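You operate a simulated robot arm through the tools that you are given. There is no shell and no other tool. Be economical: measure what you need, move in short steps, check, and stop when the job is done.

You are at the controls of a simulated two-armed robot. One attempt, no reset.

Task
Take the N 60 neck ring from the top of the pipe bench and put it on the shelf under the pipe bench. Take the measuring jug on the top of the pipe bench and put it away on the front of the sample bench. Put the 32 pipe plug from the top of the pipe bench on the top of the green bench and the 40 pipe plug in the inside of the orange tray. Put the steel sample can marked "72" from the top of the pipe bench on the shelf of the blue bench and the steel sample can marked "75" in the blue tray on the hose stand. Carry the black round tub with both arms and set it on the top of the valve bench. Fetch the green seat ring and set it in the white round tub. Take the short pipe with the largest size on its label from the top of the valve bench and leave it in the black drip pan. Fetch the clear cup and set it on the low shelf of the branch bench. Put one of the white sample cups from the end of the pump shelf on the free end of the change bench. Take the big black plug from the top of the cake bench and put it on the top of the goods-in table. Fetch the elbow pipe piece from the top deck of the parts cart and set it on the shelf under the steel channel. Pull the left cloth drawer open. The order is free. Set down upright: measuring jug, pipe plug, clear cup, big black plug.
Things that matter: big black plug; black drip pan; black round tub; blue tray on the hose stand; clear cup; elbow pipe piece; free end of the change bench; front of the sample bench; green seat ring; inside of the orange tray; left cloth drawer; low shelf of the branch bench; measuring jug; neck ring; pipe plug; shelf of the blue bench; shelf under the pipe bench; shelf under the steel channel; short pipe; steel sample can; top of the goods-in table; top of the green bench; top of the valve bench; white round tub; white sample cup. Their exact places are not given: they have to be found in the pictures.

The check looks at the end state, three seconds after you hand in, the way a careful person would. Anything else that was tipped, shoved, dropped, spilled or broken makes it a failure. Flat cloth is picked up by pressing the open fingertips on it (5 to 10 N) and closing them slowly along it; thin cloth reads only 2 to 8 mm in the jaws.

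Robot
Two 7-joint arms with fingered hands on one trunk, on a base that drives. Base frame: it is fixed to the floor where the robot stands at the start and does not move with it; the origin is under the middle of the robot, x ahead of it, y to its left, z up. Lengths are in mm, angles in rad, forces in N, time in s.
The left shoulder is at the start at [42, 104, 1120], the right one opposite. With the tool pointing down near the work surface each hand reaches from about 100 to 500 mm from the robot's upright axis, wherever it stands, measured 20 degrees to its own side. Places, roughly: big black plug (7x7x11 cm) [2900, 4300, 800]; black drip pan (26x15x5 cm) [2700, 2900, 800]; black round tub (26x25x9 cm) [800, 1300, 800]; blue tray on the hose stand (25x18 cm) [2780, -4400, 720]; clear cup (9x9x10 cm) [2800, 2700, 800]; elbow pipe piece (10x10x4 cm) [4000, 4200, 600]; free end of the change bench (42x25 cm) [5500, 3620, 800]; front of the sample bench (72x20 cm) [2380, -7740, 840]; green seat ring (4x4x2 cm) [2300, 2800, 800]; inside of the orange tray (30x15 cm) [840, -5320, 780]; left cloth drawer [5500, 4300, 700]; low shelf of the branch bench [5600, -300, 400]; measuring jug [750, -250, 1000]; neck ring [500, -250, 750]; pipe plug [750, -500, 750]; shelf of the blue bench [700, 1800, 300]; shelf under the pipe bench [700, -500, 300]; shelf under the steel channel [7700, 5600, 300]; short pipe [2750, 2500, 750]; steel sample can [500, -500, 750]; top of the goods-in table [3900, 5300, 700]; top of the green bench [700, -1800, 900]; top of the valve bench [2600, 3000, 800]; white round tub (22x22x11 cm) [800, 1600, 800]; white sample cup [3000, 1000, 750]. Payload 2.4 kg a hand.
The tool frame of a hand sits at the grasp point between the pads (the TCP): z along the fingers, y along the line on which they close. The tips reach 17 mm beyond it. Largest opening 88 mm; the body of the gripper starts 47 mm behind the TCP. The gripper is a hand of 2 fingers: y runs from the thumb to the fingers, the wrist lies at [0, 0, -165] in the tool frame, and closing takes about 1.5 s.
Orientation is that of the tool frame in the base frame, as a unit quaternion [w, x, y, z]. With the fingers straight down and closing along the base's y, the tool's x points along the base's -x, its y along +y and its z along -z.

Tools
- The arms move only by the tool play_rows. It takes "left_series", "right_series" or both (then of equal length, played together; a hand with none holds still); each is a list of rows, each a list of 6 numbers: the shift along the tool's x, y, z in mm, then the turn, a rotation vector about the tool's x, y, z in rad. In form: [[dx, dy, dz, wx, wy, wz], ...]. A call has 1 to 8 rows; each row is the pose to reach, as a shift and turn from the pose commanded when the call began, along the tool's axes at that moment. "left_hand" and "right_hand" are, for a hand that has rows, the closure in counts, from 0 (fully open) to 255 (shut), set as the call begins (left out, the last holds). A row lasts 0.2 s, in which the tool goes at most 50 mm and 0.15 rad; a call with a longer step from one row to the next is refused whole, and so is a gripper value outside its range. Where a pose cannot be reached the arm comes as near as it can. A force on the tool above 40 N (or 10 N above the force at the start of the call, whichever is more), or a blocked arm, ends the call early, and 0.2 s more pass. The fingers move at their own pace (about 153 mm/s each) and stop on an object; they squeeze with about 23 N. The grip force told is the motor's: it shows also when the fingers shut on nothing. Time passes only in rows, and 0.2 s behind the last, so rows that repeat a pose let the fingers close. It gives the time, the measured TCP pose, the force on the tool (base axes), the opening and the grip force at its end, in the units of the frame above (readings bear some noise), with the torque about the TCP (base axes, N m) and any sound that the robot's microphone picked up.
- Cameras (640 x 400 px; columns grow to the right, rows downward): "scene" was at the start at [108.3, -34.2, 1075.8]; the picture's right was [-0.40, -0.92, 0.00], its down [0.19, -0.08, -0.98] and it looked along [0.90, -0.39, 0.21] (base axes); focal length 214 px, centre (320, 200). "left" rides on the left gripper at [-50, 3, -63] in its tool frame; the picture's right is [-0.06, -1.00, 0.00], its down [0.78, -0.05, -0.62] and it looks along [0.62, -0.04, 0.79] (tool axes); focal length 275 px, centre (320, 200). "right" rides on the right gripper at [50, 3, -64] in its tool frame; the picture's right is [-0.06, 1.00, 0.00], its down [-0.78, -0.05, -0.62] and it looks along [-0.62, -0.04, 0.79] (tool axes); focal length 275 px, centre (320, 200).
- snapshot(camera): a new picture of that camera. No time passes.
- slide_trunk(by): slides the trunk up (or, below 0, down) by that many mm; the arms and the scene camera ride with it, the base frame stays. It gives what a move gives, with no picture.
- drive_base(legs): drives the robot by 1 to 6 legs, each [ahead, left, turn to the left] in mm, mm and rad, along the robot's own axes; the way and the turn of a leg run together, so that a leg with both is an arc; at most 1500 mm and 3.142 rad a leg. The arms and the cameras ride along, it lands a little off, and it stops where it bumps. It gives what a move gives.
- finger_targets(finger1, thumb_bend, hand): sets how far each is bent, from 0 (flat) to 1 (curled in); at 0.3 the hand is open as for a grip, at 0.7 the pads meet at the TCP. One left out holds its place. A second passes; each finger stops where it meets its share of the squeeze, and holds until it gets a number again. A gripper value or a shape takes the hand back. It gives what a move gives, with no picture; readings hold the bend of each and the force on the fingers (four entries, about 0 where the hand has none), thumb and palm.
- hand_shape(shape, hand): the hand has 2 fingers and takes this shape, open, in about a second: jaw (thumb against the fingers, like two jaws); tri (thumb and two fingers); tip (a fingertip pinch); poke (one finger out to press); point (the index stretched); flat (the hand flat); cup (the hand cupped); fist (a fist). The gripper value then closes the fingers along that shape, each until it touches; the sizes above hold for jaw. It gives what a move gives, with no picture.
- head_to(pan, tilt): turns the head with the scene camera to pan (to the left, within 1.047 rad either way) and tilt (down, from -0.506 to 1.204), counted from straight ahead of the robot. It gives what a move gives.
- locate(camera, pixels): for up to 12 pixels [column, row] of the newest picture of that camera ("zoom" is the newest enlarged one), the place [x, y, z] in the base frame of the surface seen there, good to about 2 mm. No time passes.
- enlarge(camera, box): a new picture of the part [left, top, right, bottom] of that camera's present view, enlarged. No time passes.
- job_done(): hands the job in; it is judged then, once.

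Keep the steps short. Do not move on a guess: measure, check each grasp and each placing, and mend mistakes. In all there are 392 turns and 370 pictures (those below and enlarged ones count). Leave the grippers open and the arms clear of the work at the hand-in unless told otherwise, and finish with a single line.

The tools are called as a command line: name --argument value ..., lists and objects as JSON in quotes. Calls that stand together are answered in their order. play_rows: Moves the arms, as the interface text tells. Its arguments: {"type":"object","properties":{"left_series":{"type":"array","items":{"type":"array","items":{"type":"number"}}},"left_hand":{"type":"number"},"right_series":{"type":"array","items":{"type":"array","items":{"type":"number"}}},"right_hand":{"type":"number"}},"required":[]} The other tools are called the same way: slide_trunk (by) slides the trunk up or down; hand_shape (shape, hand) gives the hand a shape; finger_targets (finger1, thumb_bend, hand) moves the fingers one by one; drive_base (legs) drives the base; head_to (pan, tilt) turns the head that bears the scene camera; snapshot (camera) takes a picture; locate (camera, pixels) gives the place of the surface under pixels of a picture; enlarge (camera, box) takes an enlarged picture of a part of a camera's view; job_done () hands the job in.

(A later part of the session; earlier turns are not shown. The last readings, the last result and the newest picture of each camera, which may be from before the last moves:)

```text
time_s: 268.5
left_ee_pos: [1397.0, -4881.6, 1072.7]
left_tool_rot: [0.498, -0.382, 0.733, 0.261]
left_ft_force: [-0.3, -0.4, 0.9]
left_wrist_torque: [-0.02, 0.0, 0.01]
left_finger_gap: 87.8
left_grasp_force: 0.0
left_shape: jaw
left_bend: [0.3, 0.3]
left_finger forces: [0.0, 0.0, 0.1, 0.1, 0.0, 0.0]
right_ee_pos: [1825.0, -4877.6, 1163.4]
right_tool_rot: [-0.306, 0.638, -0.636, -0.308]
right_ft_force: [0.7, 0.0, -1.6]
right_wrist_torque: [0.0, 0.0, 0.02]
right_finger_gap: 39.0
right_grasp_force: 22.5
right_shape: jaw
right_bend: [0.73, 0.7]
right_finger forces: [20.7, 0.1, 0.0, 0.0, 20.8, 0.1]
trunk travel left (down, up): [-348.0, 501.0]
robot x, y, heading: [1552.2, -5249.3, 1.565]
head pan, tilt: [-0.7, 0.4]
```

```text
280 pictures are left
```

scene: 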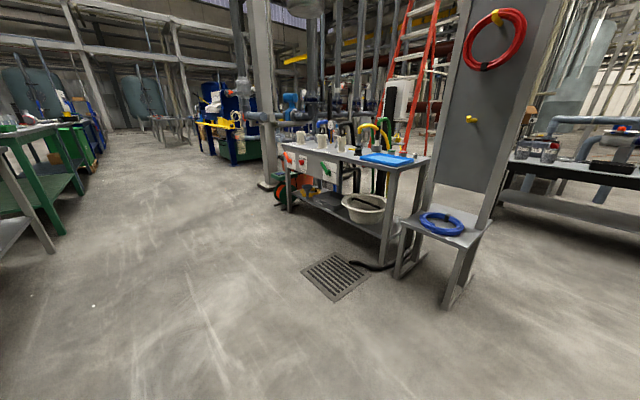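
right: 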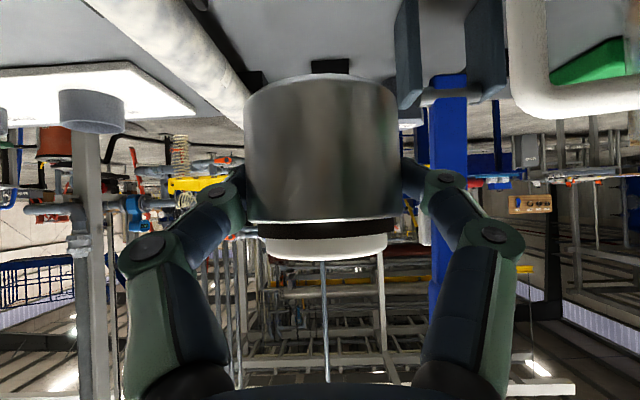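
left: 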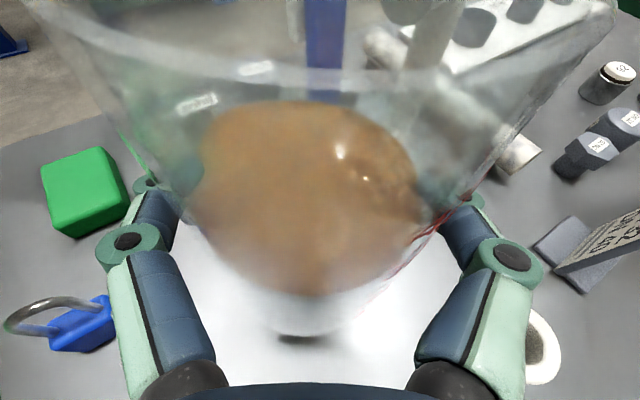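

I see a blue tray at (387,160) on the stand. I zoom and measure.

enlarge --camera "scene" --box '[260, 100, 500, 260]'

locate --camera "scene" --pixels '[[387, 160], [362, 158], [410, 162], [375, 154], [400, 165], [388, 172], [290, 180], [420, 170], [285, 205], [385, 245], [440, 225]]'

```text
2.50 times, centred on (380, 180) of scene
```

zoom: 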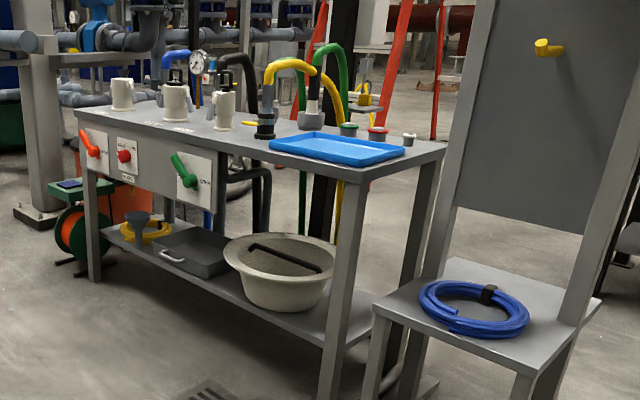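

```text
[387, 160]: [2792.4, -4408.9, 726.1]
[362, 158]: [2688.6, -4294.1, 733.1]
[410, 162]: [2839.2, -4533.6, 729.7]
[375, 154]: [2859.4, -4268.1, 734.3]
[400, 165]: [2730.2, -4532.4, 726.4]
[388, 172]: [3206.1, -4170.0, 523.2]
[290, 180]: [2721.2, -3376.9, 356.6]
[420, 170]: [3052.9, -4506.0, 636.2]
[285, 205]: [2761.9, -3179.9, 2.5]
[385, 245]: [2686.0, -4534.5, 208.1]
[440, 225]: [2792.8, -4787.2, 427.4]
```

Tray: x 2690–2860, y -4533…-4270, floor z≈725. I drive to stand in front of it, facing east, and lower the trunk 130 mm.

drive_base --legs '[[1100, 0, 0], [0, 0, -1.565], [550, 0, 0]]'

slide_trunk --by -120

head_to --pan -0.4 --tilt 0.5

snapshot --camera "scene"

```text
time_s: 280.8
left_ee_pos: [2485.2, -4042.1, 1072.9]
left_tool_rot: [0.534, 0.267, 0.782, -0.181]
left_ft_force: [0.5, -0.6, 1.0]
left_wrist_torque: [0.03, 0.0, -0.03]
left_finger_gap: 88.0
left_grasp_force: 0.0
left_shape: jaw
left_bend: [0.3, 0.3]
left_finger forces: [0.0, 0.1, 0.1, 0.1, 0.0, 0.0]
right_ee_pos: [2468.7, -4469.1, 1165.2]
right_tool_rot: [0.435, 0.02, 0.9, -0.011]
right_ft_force: [-0.6, 0.4, -1.2]
right_wrist_torque: [0.01, 0.0, -0.03]
right_finger_gap: 38.9
right_grasp_force: 23.1
right_shape: jaw
right_bend: [0.73, 0.7]
right_finger forces: [20.7, 0.1, 0.0, 0.0, 20.6, 0.1]
trunk travel left (down, up): [-348.0, 501.0]
robot x, y, heading: [2110.5, -4179.5, -0.052]
head pan, tilt: [-0.7, 0.4]
```

```text
time_s: 282.3
left_ee_pos: [2498.3, -4043.5, 928.3]
left_tool_rot: [0.505, 0.263, 0.8, -0.19]
left_ft_force: [0.0, -0.8, 0.1]
left_wrist_torque: [-0.04, 0.0, 0.01]
left_finger_gap: 88.1
left_grasp_force: 0.1
left_shape: jaw
left_bend: [0.3, 0.3]
left_finger forces: [0.0, 0.1, 0.1, 0.1, 0.1, 0.0]
right_ee_pos: [2467.3, -4470.7, 1045.6]
right_tool_rot: [0.435, 0.02, 0.9, -0.01]
right_ft_force: [0.6, 0.6, -1.9]
right_wrist_torque: [0.0, 0.0, 0.0]
right_finger_gap: 38.9
right_grasp_force: 22.9
right_shape: jaw
right_bend: [0.73, 0.7]
right_finger forces: [20.7, 0.0, 0.0, 0.0, 20.7, 0.1]
trunk travel left (down, up): [-228.0, 621.0]
robot x, y, heading: [2109.3, -4180.4, -0.055]
head pan, tilt: [-0.7, 0.4]
```

```text
time_s: 283.1
left_ee_pos: [2498.9, -4043.2, 929.2]
left_tool_rot: [0.506, 0.262, 0.8, -0.19]
left_ft_force: [-0.2, -0.1, 0.3]
left_wrist_torque: [0.01, 0.06, 0.03]
left_finger_gap: 87.7
left_grasp_force: 0.1
left_shape: jaw
left_bend: [0.3, 0.3]
left_finger forces: [0.0, 0.1, 0.1, 0.1, 0.1, 0.0]
right_ee_pos: [2468.4, -4469.9, 1044.2]
right_tool_rot: [0.434, 0.021, 0.901, -0.01]
right_ft_force: [-1.0, 0.3, -1.3]
right_wrist_torque: [-0.01, 0.03, 0.0]
right_finger_gap: 38.8
right_grasp_force: 23.1
right_shape: jaw
right_bend: [0.73, 0.7]
right_finger forces: [20.8, 0.0, 0.0, 0.0, 20.7, 0.1]
trunk travel left (down, up): [-228.0, 621.0]
robot x, y, heading: [2108.8, -4177.5, -0.054]
head pan, tilt: [-0.4, 0.499]
```

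```text
278 pictures are left
```

scene: 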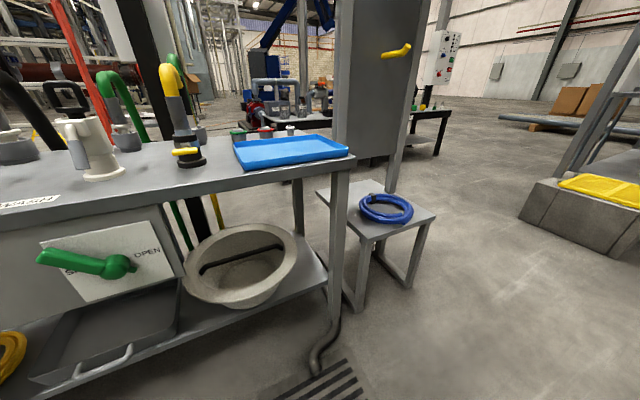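

locate --camera "scene" --pixels '[[90, 122], [170, 70], [110, 75], [45, 255], [290, 152], [240, 160], [345, 152], [310, 138], [250, 142], [10, 130], [180, 152]]'

```text
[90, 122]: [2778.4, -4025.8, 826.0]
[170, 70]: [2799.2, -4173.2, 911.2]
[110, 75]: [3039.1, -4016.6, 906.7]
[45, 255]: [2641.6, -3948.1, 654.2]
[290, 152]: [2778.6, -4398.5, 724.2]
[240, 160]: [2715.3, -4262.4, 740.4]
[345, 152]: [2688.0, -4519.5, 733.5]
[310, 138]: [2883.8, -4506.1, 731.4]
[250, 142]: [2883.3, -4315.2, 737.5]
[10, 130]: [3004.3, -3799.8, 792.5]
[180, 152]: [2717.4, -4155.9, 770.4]
```

Tray centre ≈(2785,-4400). I straighten heading, go 110 ahead, and bring the can over the tray.

drive_base --legs '[[110, 0, 0.054]]'

play_rows --right_series '[[2, 6, 46, 0, 0, 0], [3, 12, 92, 0, 0, 0], [5, 18, 138, 0, 0, 0], [7, 24, 184, 0, 0, 0], [8, 30, 230, 0, 0, 0]]'

snapshot --camera "right"

```text
time_s: 284.2
left_ee_pos: [2535.3, -3971.4, 921.4]
left_tool_rot: [0.5, 0.247, 0.81, -0.178]
left_ft_force: [0.5, -0.3, 0.4]
left_wrist_torque: [0.01, 0.02, 0.03]
left_finger_gap: 87.9
left_grasp_force: 0.2
left_shape: jaw
left_bend: [0.3, 0.3]
left_finger forces: [0.1, 0.1, 0.0, 0.0, 0.1, 0.0]
right_ee_pos: [2529.2, -4407.2, 1034.1]
right_tool_rot: [0.426, 0.001, 0.905, 0.003]
right_ft_force: [0.7, 0.7, -1.2]
right_wrist_torque: [-0.02, -0.01, -0.01]
right_finger_gap: 38.7
right_grasp_force: 23.6
right_shape: jaw
right_bend: [0.73, 0.7]
right_finger forces: [21.6, 0.0, 0.0, 0.0, 21.5, 0.0]
trunk travel left (down, up): [-228.0, 621.0]
robot x, y, heading: [2140.9, -4124.2, -0.008]
head pan, tilt: [-0.4, 0.499]
stopped in leg 1: the robot was blocked; the commanded pose is now the measured one
```

```text
time_s: 285.4
left_ee_pos: [2533.3, -3972.2, 922.2]
left_tool_rot: [0.502, 0.247, 0.81, -0.176]
left_ft_force: [-0.1, 0.2, 0.5]
left_wrist_torque: [-0.01, -0.02, 0.0]
left_finger_gap: 87.9
left_grasp_force: 0.1
left_shape: jaw
left_bend: [0.3, 0.3]
left_finger forces: [0.0, 0.0, 0.0, 0.1, 0.0, 0.1]
right_ee_pos: [2703.1, -4375.1, 882.8]
right_tool_rot: [0.428, 0.001, 0.904, 0.006]
right_ft_force: [0.0, 0.0, -1.1]
right_wrist_torque: [0.02, 0.02, 0.02]
right_finger_gap: 38.6
right_grasp_force: 22.7
right_shape: jaw
right_bend: [0.73, 0.7]
right_finger forces: [20.7, 0.0, 0.1, 0.0, 20.8, 0.1]
trunk travel left (down, up): [-228.0, 621.0]
robot x, y, heading: [2142.7, -4126.1, -0.004]
head pan, tilt: [-0.4, 0.499]
```

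```text
277 pictures are left
```

right: 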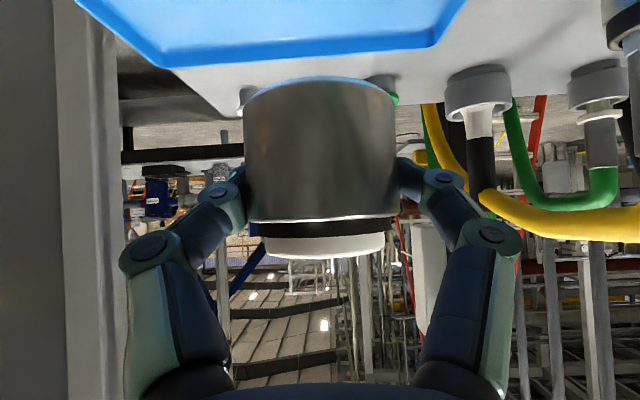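

The base was blocked by something. I look down in front.

head_to --pan 0 --tilt 1.1

snapshot --camera "scene"

locate --camera "scene" --pixels '[[320, 290], [320, 250], [320, 200], [420, 220], [250, 250], [180, 230]]'

```text
time_s: 286.4
left_ee_pos: [2532.1, -3972.2, 923.0]
left_tool_rot: [0.502, 0.247, 0.81, -0.176]
left_ft_force: [-1.2, 0.1, -0.9]
left_wrist_torque: [-0.01, 0.03, 0.01]
left_finger_gap: 87.8
left_grasp_force: 0.0
left_shape: jaw
left_bend: [0.3, 0.3]
left_finger forces: [0.0, 0.0, 0.0, 0.1, 0.0, 0.0]
right_ee_pos: [2702.4, -4375.4, 884.0]
right_tool_rot: [0.428, 0.002, 0.904, 0.005]
right_ft_force: [0.1, 0.4, -1.7]
right_wrist_torque: [0.02, -0.01, 0.01]
right_finger_gap: 38.8
right_grasp_force: 22.9
right_shape: jaw
right_bend: [0.73, 0.7]
right_finger forces: [20.7, 0.0, 0.0, 0.0, 20.7, 0.1]
trunk travel left (down, up): [-228.0, 621.0]
robot x, y, heading: [2143.2, -4121.2, -0.006]
head pan, tilt: [0.0, 1.1]
```

```text
276 pictures are left
```

scene: 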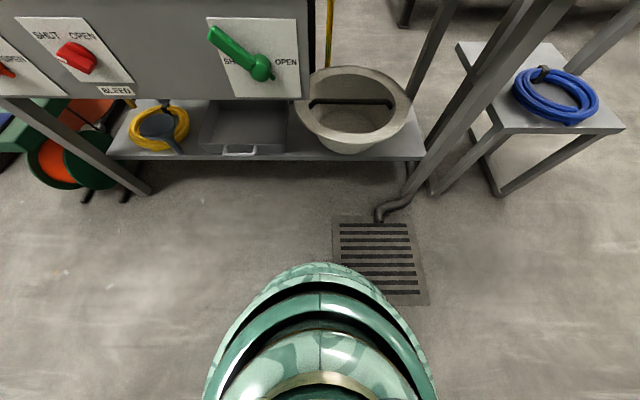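

```text
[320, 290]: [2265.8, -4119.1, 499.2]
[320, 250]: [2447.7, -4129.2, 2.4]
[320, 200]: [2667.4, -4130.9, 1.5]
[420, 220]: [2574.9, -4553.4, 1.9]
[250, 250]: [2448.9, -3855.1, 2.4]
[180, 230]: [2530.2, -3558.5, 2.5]
```

The base front touches the raised drain frame. From here I try reaching: can to about (2742,-4335), z≈785.

play_rows --right_series '[[-9, 15, 12, 0, 0, 0], [-25, 40, 31, 0, 0, 0], [0, 40, 52, 0, 0, 0], [26, 40, 73, 0, 0, 0], [52, 40, 94, 0, 0, 0]]'

snapshot --camera "right"

```text
time_s: 287.6
left_ee_pos: [2531.4, -3971.7, 924.0]
left_tool_rot: [0.502, 0.247, 0.81, -0.176]
left_ft_force: [-0.4, -0.3, -0.3]
left_wrist_torque: [0.03, -0.02, 0.0]
left_finger_gap: 88.0
left_grasp_force: 0.0
left_shape: jaw
left_bend: [0.3, 0.3]
left_finger forces: [0.1, 0.0, 0.1, 0.0, 0.0, 0.0]
right_ee_pos: [2742.7, -4335.3, 782.9]
right_tool_rot: [0.428, 0.002, 0.904, 0.003]
right_ft_force: [-0.4, 0.4, -0.9]
right_wrist_torque: [0.03, -0.01, -0.01]
right_finger_gap: 38.6
right_grasp_force: 22.6
right_shape: jaw
right_bend: [0.73, 0.7]
right_finger forces: [20.7, 0.1, 0.0, 0.0, 20.7, 0.0]
trunk travel left (down, up): [-228.0, 621.0]
robot x, y, heading: [2139.2, -4121.3, -0.006]
head pan, tilt: [0.0, 1.1]
```

```text
275 pictures are left
```

right: 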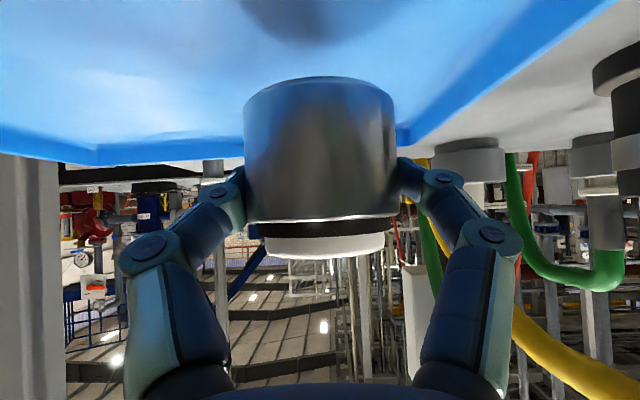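

It's above the tray. I go 15 mm further in and lower to the tray floor.

play_rows --right_series '[[-9, -12, 12, 0, 0, 0], [2, -12, 20, 0, 0, 0], [8, -12, 26, 0, 0, 0], [11, -12, 28, 0, 0, 0], [13, -12, 30, 0, 0, 0]]'

```text
time_s: 288.8
left_ee_pos: [2532.1, -3972.3, 924.5]
left_tool_rot: [0.502, 0.248, 0.81, -0.176]
left_ft_force: [-0.6, 0.2, 0.9]
left_wrist_torque: [-0.01, 0.02, 0.0]
left_finger_gap: 88.2
left_grasp_force: 0.0
left_shape: jaw
left_bend: [0.3, 0.3]
left_finger forces: [0.1, 0.0, 0.0, 0.1, 0.0, 0.1]
right_ee_pos: [2739.1, -4353.8, 772.3]
right_tool_rot: [0.427, 0.002, 0.904, 0.004]
right_ft_force: [-1.0, 0.2, -1.2]
right_wrist_torque: [0.02, 0.03, -0.02]
right_finger_gap: 38.7
right_grasp_force: 22.7
right_shape: jaw
right_bend: [0.73, 0.7]
right_finger forces: [20.8, 0.0, 0.0, 0.0, 20.7, 0.0]
right hand out of reach, approached as far as the arm can: row 1, 2, 3, 4, 5
trunk travel left (down, up): [-228.0, 621.0]
robot x, y, heading: [2137.4, -4124.9, -0.003]
head pan, tilt: [0.0, 1.1]
```

At the limit of reach; I lower the remaining distance with the trunk (14 mm).

slide_trunk --by -14

snapshot --camera "right"

locate --camera "right" --pixels '[[320, 85], [320, 100], [320, 150], [320, 60], [200, 60]]'

```text
time_s: 289.4
left_ee_pos: [2531.2, -3972.0, 908.4]
left_tool_rot: [0.502, 0.247, 0.81, -0.176]
left_ft_force: [-0.3, 0.6, 0.3]
left_wrist_torque: [0.01, 0.0, 0.01]
left_finger_gap: 88.0
left_grasp_force: 0.0
left_shape: jaw
left_bend: [0.3, 0.3]
left_finger forces: [0.0, 0.0, 0.1, 0.1, 0.0, 0.0]
right_ee_pos: [2739.0, -4353.6, 757.9]
right_tool_rot: [0.428, 0.002, 0.904, 0.003]
right_ft_force: [-0.8, -0.3, -2.1]
right_wrist_torque: [-0.01, 0.0, 0.01]
right_finger_gap: 38.6
right_grasp_force: 22.9
right_shape: jaw
right_bend: [0.73, 0.7]
right_finger forces: [20.7, 0.0, 0.0, 0.0, 20.7, 0.0]
trunk travel left (down, up): [-214.0, 635.0]
robot x, y, heading: [2138.1, -4124.3, -0.006]
head pan, tilt: [0.0, 1.1]
```

```text
274 pictures are left
```

right: 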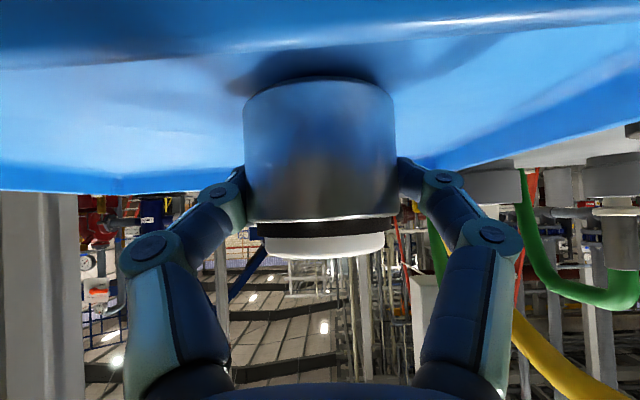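

```text
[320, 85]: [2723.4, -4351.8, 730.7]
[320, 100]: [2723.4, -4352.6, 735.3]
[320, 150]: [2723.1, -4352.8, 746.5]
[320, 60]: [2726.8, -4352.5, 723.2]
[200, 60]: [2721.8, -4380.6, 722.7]
```

Bottom ≈4 mm above the tray floor. One more 4 mm by trunk, then open.

slide_trunk --by -5

play_rows --right_series '[[0, 0, 0, 0, 0, 0], [0, 0, 0, 0, 0, 0], [0, 0, 0, 0, 0, 0], [0, 0, 0, 0, 0, 0], [-12, 0, -20, 0, 0, 0], [-35, 0, -50, 0, 0, 0], [-58, 0, -80, 0, 0, 0], [-85, 0, -110, 0, 0, 0]]' --right_hand 0

snapshot --camera "right"

```text
time_s: 290.0
left_ee_pos: [2531.4, -3971.2, 904.8]
left_tool_rot: [0.501, 0.249, 0.81, -0.177]
left_ft_force: [-0.1, -0.2, -0.6]
left_wrist_torque: [0.01, 0.02, 0.0]
left_finger_gap: 88.1
left_grasp_force: 0.1
left_shape: jaw
left_bend: [0.3, 0.3]
left_finger forces: [0.0, 0.1, 0.0, 0.1, 0.0, 0.1]
right_ee_pos: [2739.4, -4353.9, 753.9]
right_tool_rot: [0.428, 0.002, 0.904, 0.004]
right_ft_force: [0.8, -0.1, 0.5]
right_wrist_torque: [-0.02, 0.0, -0.05]
right_finger_gap: 38.3
right_grasp_force: 23.2
right_shape: jaw
right_bend: [0.73, 0.7]
right_finger forces: [21.0, 0.0, 0.0, 0.1, 21.0, 0.0]
trunk travel left (down, up): [-209.0, 640.0]
robot x, y, heading: [2137.5, -4124.4, -0.005]
head pan, tilt: [0.0, 1.1]
```

```text
time_s: 291.8
left_ee_pos: [2531.9, -3971.9, 903.5]
left_tool_rot: [0.502, 0.247, 0.81, -0.176]
left_ft_force: [0.2, 0.0, 0.7]
left_wrist_torque: [0.0, 0.03, 0.0]
left_finger_gap: 87.9
left_grasp_force: 0.0
left_shape: jaw
left_bend: [0.3, 0.3]
left_finger forces: [0.0, 0.0, 0.0, 0.1, 0.0, 0.1]
right_ee_pos: [2708.7, -4354.0, 886.7]
right_tool_rot: [0.427, 0.002, 0.904, 0.004]
right_ft_force: [0.8, -0.4, 0.3]
right_wrist_torque: [-0.04, -0.03, -0.01]
right_finger_gap: 87.9
right_grasp_force: 0.0
right_shape: jaw
right_bend: [0.3, 0.3]
right_finger forces: [0.0, 0.0, 0.1, 0.1, 0.0, 0.1]
trunk travel left (down, up): [-209.0, 640.0]
robot x, y, heading: [2140.4, -4123.5, -0.005]
head pan, tilt: [0.0, 1.1]
```

```text
273 pictures are left
```

right: 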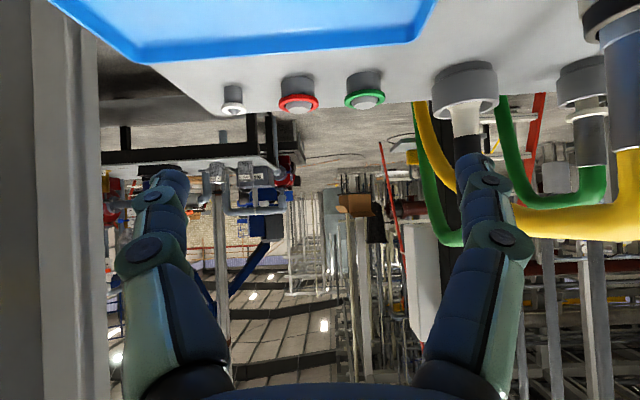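

I check the can in the tray with the head camera.

head_to --pan -0.4 --tilt 0.5

enlarge --camera "scene" --box '[180, 80, 420, 230]'

```text
time_s: 292.8
left_ee_pos: [2531.5, -3971.5, 903.4]
left_tool_rot: [0.502, 0.247, 0.81, -0.176]
left_ft_force: [0.1, 0.0, -0.1]
left_wrist_torque: [0.01, 0.0, 0.01]
left_finger_gap: 88.1
left_grasp_force: 0.0
left_shape: jaw
left_bend: [0.3, 0.3]
left_finger forces: [0.1, 0.0, 0.1, 0.1, 0.1, 0.0]
right_ee_pos: [2708.1, -4355.3, 886.0]
right_tool_rot: [0.428, 0.002, 0.904, 0.004]
right_ft_force: [-0.4, -0.7, -0.7]
right_wrist_torque: [0.0, -0.02, -0.01]
right_finger_gap: 87.9
right_grasp_force: 0.1
right_shape: jaw
right_bend: [0.3, 0.3]
right_finger forces: [0.0, 0.0, 0.0, 0.0, 0.0, 0.0]
trunk travel left (down, up): [-209.0, 640.0]
robot x, y, heading: [2139.3, -4130.7, -0.005]
head pan, tilt: [-0.4, 0.499]
```

```text
2.67 times, centred on (300, 155) of scene
```

zoom: 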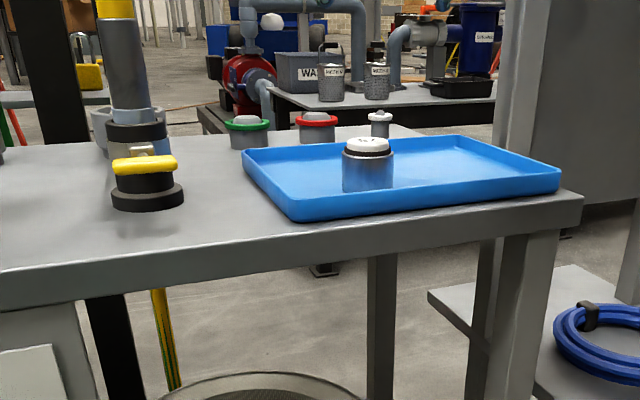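

The can stands in the tray. Next, plug 40 from the aisle side of the pipe bench. I raise the right hand to vertical, back off to the aisle, drive north and turn west.

play_rows --right_series '[[6, 0, -41, 0, 0.126, 0], [12, 0, -82, 0, 0.252, 0], [18, 0, -123, 0, 0.378, 0], [24, 0, -164, 0, 0.505, 0], [30, 0, -205, 0, 0.63, 0], [36, 0, -246, 0, 0.757, 0], [42, 0, -288, 0, 0.884, 0]]'

drive_base --legs '[[-600, 0, 0], [0, 0, 1.571], [1500, 0, 0], [1500, 0, 0], [650, 0, 0], [0, 0, 1.571]]'

slide_trunk --by 139

head_to --pan -0.3 --tilt 0.5

snapshot --camera "scene"

```text
time_s: 294.4
left_ee_pos: [2532.1, -3971.7, 904.6]
left_tool_rot: [0.501, 0.248, 0.81, -0.176]
left_ft_force: [0.3, 0.0, 0.4]
left_wrist_torque: [0.0, -0.05, 0.0]
left_finger_gap: 87.8
left_grasp_force: 0.0
left_shape: jaw
left_bend: [0.3, 0.3]
left_finger forces: [0.0, 0.1, 0.0, 0.0, 0.0, 0.0]
right_ee_pos: [2459.4, -4356.4, 1038.3]
right_tool_rot: [-0.001, -0.001, 1.0, 0.004]
right_ft_force: [0.6, -0.4, 0.2]
right_wrist_torque: [0.0, 0.01, -0.01]
right_finger_gap: 87.9
right_grasp_force: 0.2
right_shape: jaw
right_bend: [0.3, 0.3]
right_finger forces: [0.1, 0.0, 0.0, 0.0, 0.0, 0.0]
trunk travel left (down, up): [-209.0, 640.0]
robot x, y, heading: [2142.4, -4127.6, -0.005]
head pan, tilt: [-0.4, 0.499]
```

```text
time_s: 322.6
left_ee_pos: [1113.2, -638.3, 903.9]
left_tool_rot: [-0.173, 0.812, -0.242, -0.503]
left_ft_force: [-0.5, -0.3, 0.5]
left_wrist_torque: [-0.02, 0.04, 0.01]
left_finger_gap: 87.6
left_grasp_force: 0.1
left_shape: jaw
left_bend: [0.3, 0.3]
left_finger forces: [0.0, 0.0, 0.0, 0.1, 0.0, 0.0]
right_ee_pos: [1180.7, -254.4, 1036.8]
right_tool_rot: [0.006, 1.0, 0.008, 0.0]
right_ft_force: [-0.5, 0.3, -0.6]
right_wrist_torque: [-0.03, 0.01, -0.03]
right_finger_gap: 88.1
right_grasp_force: 0.1
right_shape: jaw
right_bend: [0.3, 0.3]
right_finger forces: [0.0, 0.0, 0.1, 0.0, 0.1, 0.1]
trunk travel left (down, up): [-209.0, 640.0]
robot x, y, heading: [1505.3, -483.0, -3.135]
head pan, tilt: [-0.4, 0.499]
```

```text
time_s: 324.3
left_ee_pos: [1113.9, -638.0, 1041.3]
left_tool_rot: [-0.173, 0.812, -0.242, -0.502]
left_ft_force: [0.3, 0.1, -1.3]
left_wrist_torque: [0.01, 0.01, 0.03]
left_finger_gap: 88.0
left_grasp_force: 0.1
left_shape: jaw
left_bend: [0.3, 0.3]
left_finger forces: [0.1, 0.1, 0.0, 0.0, 0.0, 0.0]
right_ee_pos: [1180.0, -254.1, 1173.7]
right_tool_rot: [0.004, 1.0, 0.008, 0.001]
right_ft_force: [-0.2, -0.5, -0.2]
right_wrist_torque: [0.01, 0.01, -0.01]
right_finger_gap: 87.9
right_grasp_force: 0.0
right_shape: jaw
right_bend: [0.3, 0.3]
right_finger forces: [0.0, 0.0, 0.0, 0.0, 0.0, 0.1]
trunk travel left (down, up): [-348.0, 501.0]
robot x, y, heading: [1503.8, -481.6, -3.132]
head pan, tilt: [-0.4, 0.499]
```

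```text
time_s: 324.9
left_ee_pos: [1114.1, -638.9, 1042.7]
left_tool_rot: [-0.172, 0.812, -0.241, -0.503]
left_ft_force: [-0.4, 0.2, -0.4]
left_wrist_torque: [0.02, 0.01, 0.01]
left_finger_gap: 88.2
left_grasp_force: 0.0
left_shape: jaw
left_bend: [0.3, 0.3]
left_finger forces: [0.0, 0.1, 0.0, 0.0, 0.0, 0.0]
right_ee_pos: [1181.3, -255.2, 1175.9]
right_tool_rot: [0.005, 1.0, 0.008, -0.001]
right_ft_force: [-0.1, -0.8, -0.3]
right_wrist_torque: [0.02, -0.03, 0.03]
right_finger_gap: 87.8
right_grasp_force: 0.1
right_shape: jaw
right_bend: [0.3, 0.3]
right_finger forces: [0.1, 0.0, 0.0, 0.1, 0.1, 0.1]
trunk travel left (down, up): [-348.0, 501.0]
robot x, y, heading: [1504.9, -486.0, -3.132]
head pan, tilt: [-0.3, 0.499]
```

```text
271 pictures are left
```

scene: 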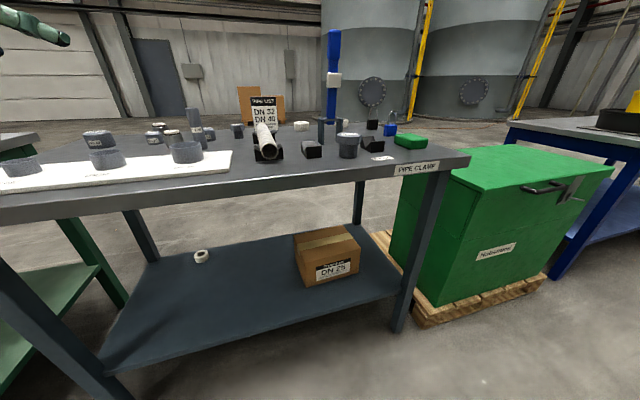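

Plug 40 is at (348,145). I measure it.

enlarge --camera "scene" --box '[260, 90, 440, 190]'

locate --camera "scene" --pixels '[[348, 138], [348, 150], [348, 157], [338, 140], [359, 140], [312, 150], [440, 155], [332, 75]]'

```text
3.56 times, centred on (350, 140) of scene
```

zoom: 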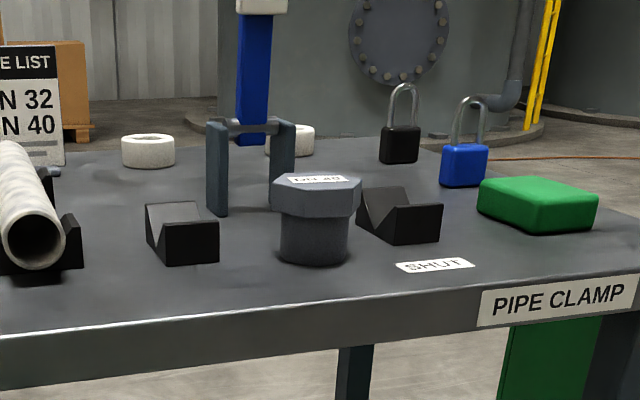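

```text
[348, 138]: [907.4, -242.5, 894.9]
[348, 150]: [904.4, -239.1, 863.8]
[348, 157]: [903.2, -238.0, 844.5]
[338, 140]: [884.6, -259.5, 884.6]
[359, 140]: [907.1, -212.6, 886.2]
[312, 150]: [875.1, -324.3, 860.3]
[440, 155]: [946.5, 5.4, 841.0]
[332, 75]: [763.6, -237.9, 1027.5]
```

Plug centre ≈(877,-240), top 897. I drive 300 ahead and look with the right camera.

drive_base --legs '[[300, 0, -0.009]]'

snapshot --camera "right"

```text
time_s: 327.0
left_ee_pos: [815.1, -635.7, 1042.1]
left_tool_rot: [-0.176, 0.81, -0.245, -0.502]
left_ft_force: [-0.3, -0.1, -1.3]
left_wrist_torque: [0.02, -0.01, 0.04]
left_finger_gap: 88.0
left_grasp_force: 0.1
left_shape: jaw
left_bend: [0.3, 0.3]
left_finger forces: [0.1, 0.1, 0.0, 0.0, 0.0, 0.1]
right_ee_pos: [885.8, -252.3, 1175.8]
right_tool_rot: [0.005, 1.0, 0.004, 0.0]
right_ft_force: [0.1, -0.1, -0.1]
right_wrist_torque: [-0.04, 0.01, -0.01]
right_finger_gap: 87.9
right_grasp_force: 0.1
right_shape: jaw
right_bend: [0.3, 0.3]
right_finger forces: [0.1, 0.1, 0.1, 0.1, 0.0, 0.0]
trunk travel left (down, up): [-348.0, 501.0]
robot x, y, heading: [1210.2, -482.3, -3.146]
head pan, tilt: [-0.3, 0.499]
```

```text
269 pictures are left
```

right: 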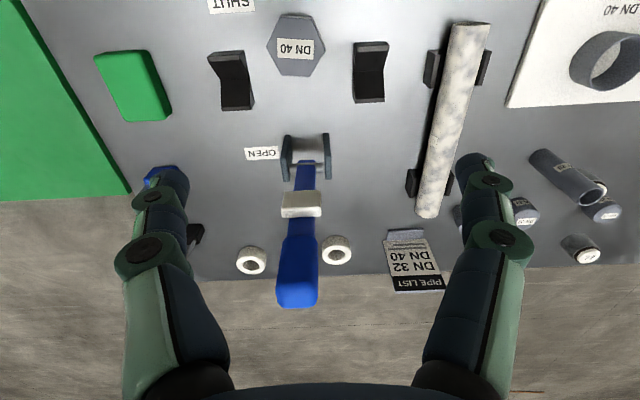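

locate --camera "right" --pixels '[[297, 45], [268, 44], [325, 46], [298, 20], [297, 70], [235, 80], [372, 70]]'

```text
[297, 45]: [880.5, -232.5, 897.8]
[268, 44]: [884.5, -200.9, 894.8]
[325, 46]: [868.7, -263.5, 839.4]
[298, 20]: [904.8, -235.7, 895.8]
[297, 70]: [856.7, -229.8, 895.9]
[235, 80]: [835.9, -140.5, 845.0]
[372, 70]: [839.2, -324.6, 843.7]
```

Hex centre (880,-232), top 897. I descend with 0.52 yaw to z≈886 in two stages.

play_rows --right_series '[[-2, -6, 40, 0, 0, 0.13], [-4, -12, 80, 0, 0, 0.26], [-6, -20, 120, 0, 0, 0.39], [-6, -20, 160, 0, 0, 0.52], [-6, -20, 200, 0, 0, 0.52], [-6, -20, 235, 0, 0, 0.52]]'

snapshot --camera "right"

```text
time_s: 328.4
left_ee_pos: [814.5, -635.2, 1041.9]
left_tool_rot: [-0.175, 0.811, -0.245, -0.501]
left_ft_force: [-0.3, 0.3, 0.0]
left_wrist_torque: [0.0, 0.0, 0.01]
left_finger_gap: 87.9
left_grasp_force: 0.0
left_shape: jaw
left_bend: [0.3, 0.3]
left_finger forces: [0.1, 0.0, 0.1, 0.1, 0.0, 0.0]
right_ee_pos: [879.7, -235.3, 938.1]
right_tool_rot: [0.005, 0.967, -0.253, 0.002]
right_ft_force: [0.6, 1.7, 0.1]
right_wrist_torque: [-0.01, 0.0, 0.01]
right_finger_gap: 87.9
right_grasp_force: 0.0
right_shape: jaw
right_bend: [0.3, 0.3]
right_finger forces: [0.0, 0.1, 0.0, 0.0, 0.0, 0.0]
trunk travel left (down, up): [-348.0, 501.0]
robot x, y, heading: [1210.8, -485.8, -3.143]
head pan, tilt: [-0.3, 0.499]
```

```text
268 pictures are left
```

right: 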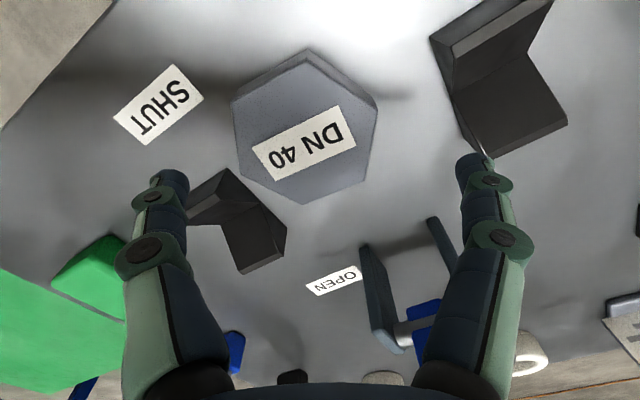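

Centred within ~5 mm. I correct and go down, then close.

play_rows --right_series '[[0, -5, 18, 0, 0, 0], [0, -5, 36, 0, 0, 0], [0, -5, 52, 0, 0, 0]]'

play_rows --right_series '[[0, 0, 0, 0, 0, 0], [0, 0, 0, 0, 0, 0], [0, 0, 0, 0, 0, 0], [0, 0, 0, 0, 0, 0], [0, 0, 0, 0, 0, 0], [0, 0, -30, 0, 0, 0], [0, 0, -70, 0, 0, 0], [0, 0, -110, 0, 0, 0]]' --right_hand 255

snapshot --camera "right"

```text
time_s: 329.2
left_ee_pos: [813.7, -636.5, 1042.5]
left_tool_rot: [-0.176, 0.811, -0.245, -0.502]
left_ft_force: [0.2, -1.0, -0.7]
left_wrist_torque: [-0.03, 0.02, 0.01]
left_finger_gap: 87.9
left_grasp_force: 0.2
left_shape: jaw
left_bend: [0.3, 0.3]
left_finger forces: [0.0, 0.1, 0.0, 0.1, 0.1, 0.0]
right_ee_pos: [881.0, -230.4, 886.6]
right_tool_rot: [0.006, 0.967, -0.254, 0.001]
right_ft_force: [-0.1, 0.6, -0.5]
right_wrist_torque: [0.01, 0.02, -0.02]
right_finger_gap: 88.1
right_grasp_force: 0.0
right_shape: jaw
right_bend: [0.3, 0.3]
right_finger forces: [0.1, 0.0, 0.0, 0.0, 0.0, 0.1]
trunk travel left (down, up): [-348.0, 501.0]
robot x, y, heading: [1208.8, -483.9, -3.145]
head pan, tilt: [-0.3, 0.499]
```

```text
time_s: 331.0
left_ee_pos: [814.8, -636.6, 1042.1]
left_tool_rot: [-0.175, 0.811, -0.245, -0.502]
left_ft_force: [0.5, -0.1, -0.2]
left_wrist_torque: [-0.02, -0.04, 0.03]
left_finger_gap: 88.1
left_grasp_force: 0.0
left_shape: jaw
left_bend: [0.3, 0.3]
left_finger forces: [0.1, 0.0, 0.0, 0.0, 0.0, 0.1]
right_ee_pos: [883.5, -230.3, 998.8]
right_tool_rot: [0.005, 0.967, -0.254, 0.002]
right_ft_force: [0.0, 0.3, -2.0]
right_wrist_torque: [0.01, -0.02, -0.01]
right_finger_gap: 49.0
right_grasp_force: 22.9
right_shape: jaw
right_bend: [0.74, 0.73]
right_finger forces: [21.9, 0.1, 0.0, 0.1, 22.8, 0.0]
trunk travel left (down, up): [-348.0, 501.0]
robot x, y, heading: [1209.2, -482.3, -3.143]
head pan, tilt: [-0.3, 0.499]
```

```text
267 pictures are left
```

right: 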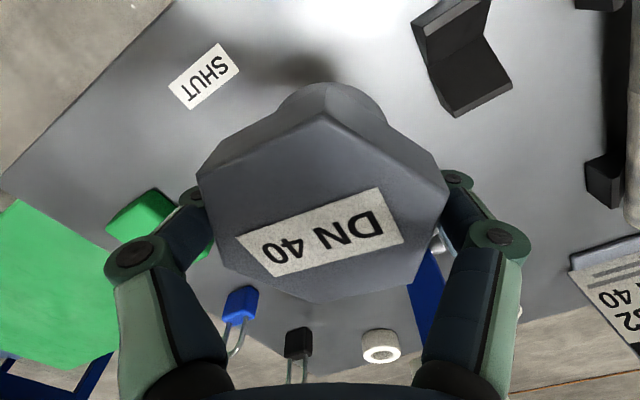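

Plug 40 held. I back into the aisle, face south, drive ~5.1 m and turn west toward the orange tray.

drive_base --legs '[[-320, 0, 0], [0, 0, 1.573], [1500, 0, 0], [1500, 0, 0], [1500, 0, 0], [560, 0, 0]]'

drive_base --legs '[[0, 0, -1.571]]'

snapshot --camera "scene"

```text
time_s: 360.8
left_ee_pos: [1572.0, -5924.9, 1042.7]
left_tool_rot: [0.229, 0.749, 0.397, -0.479]
left_ft_force: [-0.4, -0.3, -0.6]
left_wrist_torque: [0.03, -0.01, 0.0]
left_finger_gap: 87.9
left_grasp_force: 0.0
left_shape: jaw
left_bend: [0.3, 0.3]
left_finger forces: [0.0, 0.0, 0.0, 0.0, 0.0, 0.0]
right_ee_pos: [1165.9, -5853.3, 999.3]
right_tool_rot: [0.002, 0.866, 0.5, 0.004]
right_ft_force: [0.2, 0.1, -2.7]
right_wrist_torque: [-0.03, 0.0, -0.03]
right_finger_gap: 48.7
right_grasp_force: 23.0
right_shape: jaw
right_bend: [0.74, 0.73]
right_finger forces: [22.8, 0.0, 0.0, 0.0, 22.4, 0.0]
trunk travel left (down, up): [-348.0, 501.0]
robot x, y, heading: [1424.3, -5531.8, -1.581]
head pan, tilt: [-0.3, 0.499]
```

```text
time_s: 365.0
left_ee_pos: [1032.7, -5681.1, 1042.1]
left_tool_rot: [-0.176, 0.811, -0.246, -0.502]
left_ft_force: [-0.3, -0.2, -0.3]
left_wrist_torque: [0.0, -0.01, -0.02]
left_finger_gap: 88.0
left_grasp_force: 0.0
left_shape: jaw
left_bend: [0.3, 0.3]
left_finger forces: [0.0, 0.0, 0.0, 0.0, 0.0, 0.1]
right_ee_pos: [1099.3, -5274.5, 998.6]
right_tool_rot: [0.005, 0.967, -0.255, 0.001]
right_ft_force: [-0.3, -0.1, -1.9]
right_wrist_torque: [0.03, 0.0, 0.01]
right_finger_gap: 48.9
right_grasp_force: 22.8
right_shape: jaw
right_bend: [0.74, 0.73]
right_finger forces: [23.0, 0.0, 0.1, 0.0, 22.3, 0.1]
trunk travel left (down, up): [-348.0, 501.0]
robot x, y, heading: [1425.9, -5528.7, 3.14]
head pan, tilt: [-0.3, 0.499]
```

```text
266 pictures are left
```

scene: 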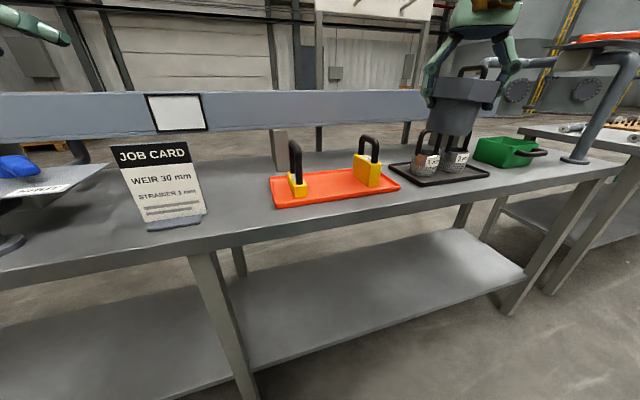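

I see the orange tray with two yellow items at its ends; the middle is free. I zoom and measure.

enlarge --camera "scene" --box '[240, 110, 420, 220]'

locate --camera "scene" --pixels '[[330, 186], [330, 193], [330, 203], [330, 178], [275, 200], [395, 187], [298, 150], [368, 140], [385, 172], [275, 185], [310, 190], [350, 186]]'

```text
3.56 times, centred on (330, 165) of scene
```

zoom: 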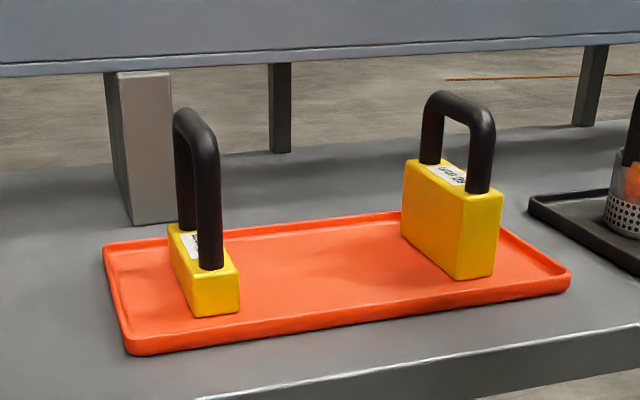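

```text
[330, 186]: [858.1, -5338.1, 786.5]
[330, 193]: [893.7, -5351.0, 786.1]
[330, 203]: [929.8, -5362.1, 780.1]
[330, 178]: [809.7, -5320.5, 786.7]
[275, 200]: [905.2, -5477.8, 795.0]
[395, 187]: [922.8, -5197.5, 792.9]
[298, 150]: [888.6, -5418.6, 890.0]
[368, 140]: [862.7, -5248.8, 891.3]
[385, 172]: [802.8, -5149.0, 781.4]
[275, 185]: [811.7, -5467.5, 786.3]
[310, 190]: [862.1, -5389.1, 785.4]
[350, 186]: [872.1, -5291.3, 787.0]
```

locate --camera "scene" --pixels '[[240, 385], [215, 290], [505, 310], [330, 215], [300, 345], [380, 310]]'

```text
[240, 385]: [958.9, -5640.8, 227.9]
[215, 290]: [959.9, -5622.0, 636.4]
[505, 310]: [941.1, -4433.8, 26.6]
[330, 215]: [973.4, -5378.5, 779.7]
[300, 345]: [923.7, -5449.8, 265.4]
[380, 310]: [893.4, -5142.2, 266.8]
```

A bench leg stands at (960,-5630); I keep the base at x≥1200: drive 222 ahead and 58 left, then check with the right camera.

drive_base --legs '[[222, 58, 0]]'

play_rows --right_series '[[-20, -10, 40, 0, 0, 0], [-30, -15, 80, 0, 0, 0]]'

snapshot --camera "right"

snapshot --camera "scene"

```text
time_s: 366.7
left_ee_pos: [812.2, -5739.2, 1041.8]
left_tool_rot: [-0.175, 0.811, -0.246, -0.501]
left_ft_force: [0.3, -0.4, 0.4]
left_wrist_torque: [-0.05, -0.01, -0.04]
left_finger_gap: 87.9
left_grasp_force: 0.0
left_shape: jaw
left_bend: [0.3, 0.3]
left_finger forces: [0.0, 0.0, 0.0, 0.1, 0.0, 0.0]
right_ee_pos: [880.4, -5333.5, 997.9]
right_tool_rot: [0.005, 0.967, -0.255, 0.001]
right_ft_force: [0.6, 0.3, -2.2]
right_wrist_torque: [-0.02, -0.02, -0.03]
right_finger_gap: 48.8
right_grasp_force: 23.1
right_shape: jaw
right_bend: [0.74, 0.73]
right_finger forces: [23.1, 0.0, 0.0, 0.0, 22.4, 0.0]
trunk travel left (down, up): [-348.0, 501.0]
robot x, y, heading: [1205.8, -5591.8, 3.134]
head pan, tilt: [-0.3, 0.499]
```

```text
time_s: 367.3
left_ee_pos: [811.9, -5740.4, 1041.6]
left_tool_rot: [-0.176, 0.81, -0.247, -0.502]
left_ft_force: [0.2, -0.1, 0.7]
left_wrist_torque: [-0.02, -0.02, -0.01]
left_finger_gap: 88.0
left_grasp_force: 0.0
left_shape: jaw
left_bend: [0.3, 0.3]
left_finger forces: [0.1, 0.1, 0.0, 0.0, 0.0, 0.0]
right_ee_pos: [860.7, -5307.8, 915.5]
right_tool_rot: [0.005, 0.967, -0.255, 0.002]
right_ft_force: [-0.4, 0.4, -2.1]
right_wrist_torque: [0.0, -0.01, 0.01]
right_finger_gap: 49.1
right_grasp_force: 23.3
right_shape: jaw
right_bend: [0.74, 0.73]
right_finger forces: [23.1, 0.1, 0.0, 0.1, 22.3, 0.0]
trunk travel left (down, up): [-348.0, 501.0]
robot x, y, heading: [1207.3, -5588.5, 3.138]
head pan, tilt: [-0.3, 0.499]
```

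```text
264 pictures are left
```

right: 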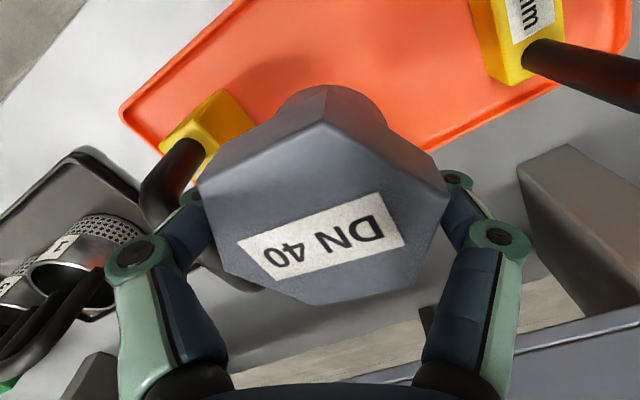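

```text
263 pictures are left
```

scene: 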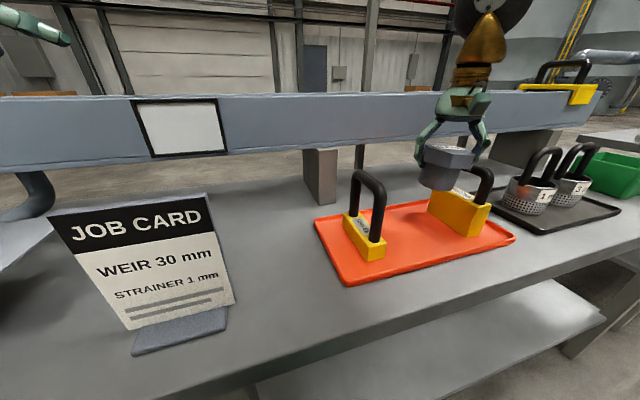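

I shifted along the yawed axes; the correct spot needs +30 along tool y. I shift and check again.

play_rows --right_series '[[0, 15, 0, 0, 0, 0], [-2, 30, 0, 0, 0, 0], [-2, 30, 10, 0, 0, 0]]'

snapshot --camera "right"

```text
time_s: 368.1
left_ee_pos: [812.2, -5739.1, 1042.9]
left_tool_rot: [-0.175, 0.811, -0.245, -0.502]
left_ft_force: [-0.4, 0.3, 0.0]
left_wrist_torque: [0.04, 0.02, 0.01]
left_finger_gap: 87.9
left_grasp_force: 0.2
left_shape: jaw
left_bend: [0.3, 0.3]
left_finger forces: [0.0, 0.1, 0.0, 0.1, 0.0, 0.0]
right_ee_pos: [844.8, -5331.4, 906.9]
right_tool_rot: [0.005, 0.967, -0.254, 0.001]
right_ft_force: [0.6, 0.1, -1.4]
right_wrist_torque: [0.0, 0.01, 0.0]
right_finger_gap: 48.9
right_grasp_force: 22.9
right_shape: jaw
right_bend: [0.74, 0.73]
right_finger forces: [23.1, 0.0, 0.0, 0.0, 22.1, 0.0]
trunk travel left (down, up): [-348.0, 501.0]
robot x, y, heading: [1203.1, -5590.7, 3.145]
head pan, tilt: [-0.3, 0.499]
```

```text
262 pictures are left
```

right: 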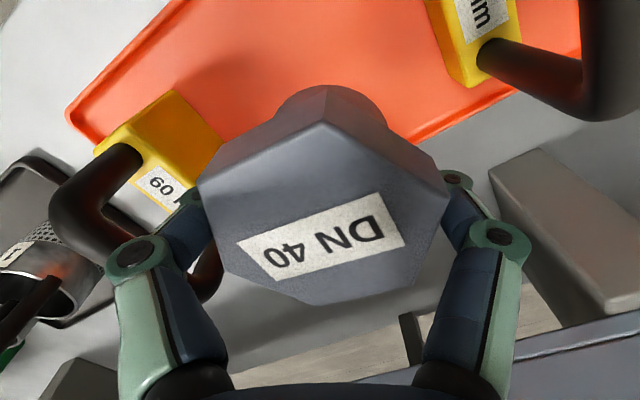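

Clear between the two items. I descend to contact.

play_rows --right_series '[[0, 0, 25, 0, 0, 0], [0, 0, 50, 0, 0, 0], [0, 0, 65, 0, 0, 0], [0, 0, 70, 0, 0, 0], [0, 0, 73, 0, 0, 0], [0, 0, 75, 0, 0, 0]]'

snapshot --camera "right"

```text
time_s: 369.5
left_ee_pos: [812.5, -5739.7, 1042.4]
left_tool_rot: [-0.176, 0.81, -0.246, -0.502]
left_ft_force: [-0.4, 0.1, -0.3]
left_wrist_torque: [0.01, 0.03, -0.02]
left_finger_gap: 88.0
left_grasp_force: 0.0
left_shape: jaw
left_bend: [0.3, 0.3]
left_finger forces: [0.0, 0.0, 0.1, 0.0, 0.0, 0.1]
right_ee_pos: [845.9, -5332.3, 834.8]
right_tool_rot: [0.005, 0.967, -0.254, 0.002]
right_ft_force: [0.4, 0.0, -1.4]
right_wrist_torque: [-0.03, -0.02, 0.0]
right_finger_gap: 48.6
right_grasp_force: 22.6
right_shape: jaw
right_bend: [0.74, 0.73]
right_finger forces: [23.0, 0.1, 0.0, 0.0, 22.1, 0.0]
trunk travel left (down, up): [-348.0, 501.0]
robot x, y, heading: [1204.8, -5589.0, 3.142]
head pan, tilt: [-0.3, 0.499]
```

```text
261 pictures are left
```

right: 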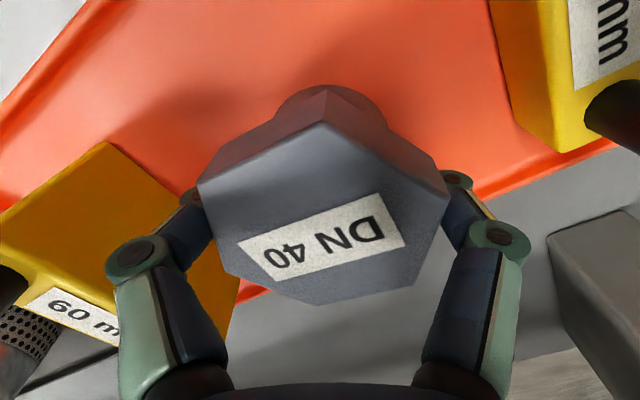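

No contact yet; a few more millimetres.

play_rows --right_series '[[0, 0, 1.5, 0, 0, 0], [0, 0, 3, 0, 0, 0], [0, 0, 4, 0, 0, 0]]'

```text
time_s: 370.3
left_ee_pos: [812.0, -5740.3, 1041.6]
left_tool_rot: [-0.175, 0.81, -0.245, -0.503]
left_ft_force: [0.5, 0.0, -0.1]
left_wrist_torque: [0.0, 0.03, 0.01]
left_finger_gap: 87.7
left_grasp_force: 0.1
left_shape: jaw
left_bend: [0.3, 0.3]
left_finger forces: [0.0, 0.0, 0.0, 0.0, 0.0, 0.0]
right_ee_pos: [845.1, -5332.1, 828.7]
right_tool_rot: [0.005, 0.967, -0.255, 0.002]
right_ft_force: [-0.8, 1.3, -1.3]
right_wrist_torque: [0.01, 0.0, 0.05]
right_finger_gap: 48.6
right_grasp_force: 22.9
right_shape: jaw
right_bend: [0.74, 0.73]
right_finger forces: [23.0, 0.1, 0.1, 0.1, 22.1, 0.0]
trunk travel left (down, up): [-348.0, 501.0]
robot x, y, heading: [1201.7, -5588.3, 3.14]
head pan, tilt: [-0.3, 0.499]
```

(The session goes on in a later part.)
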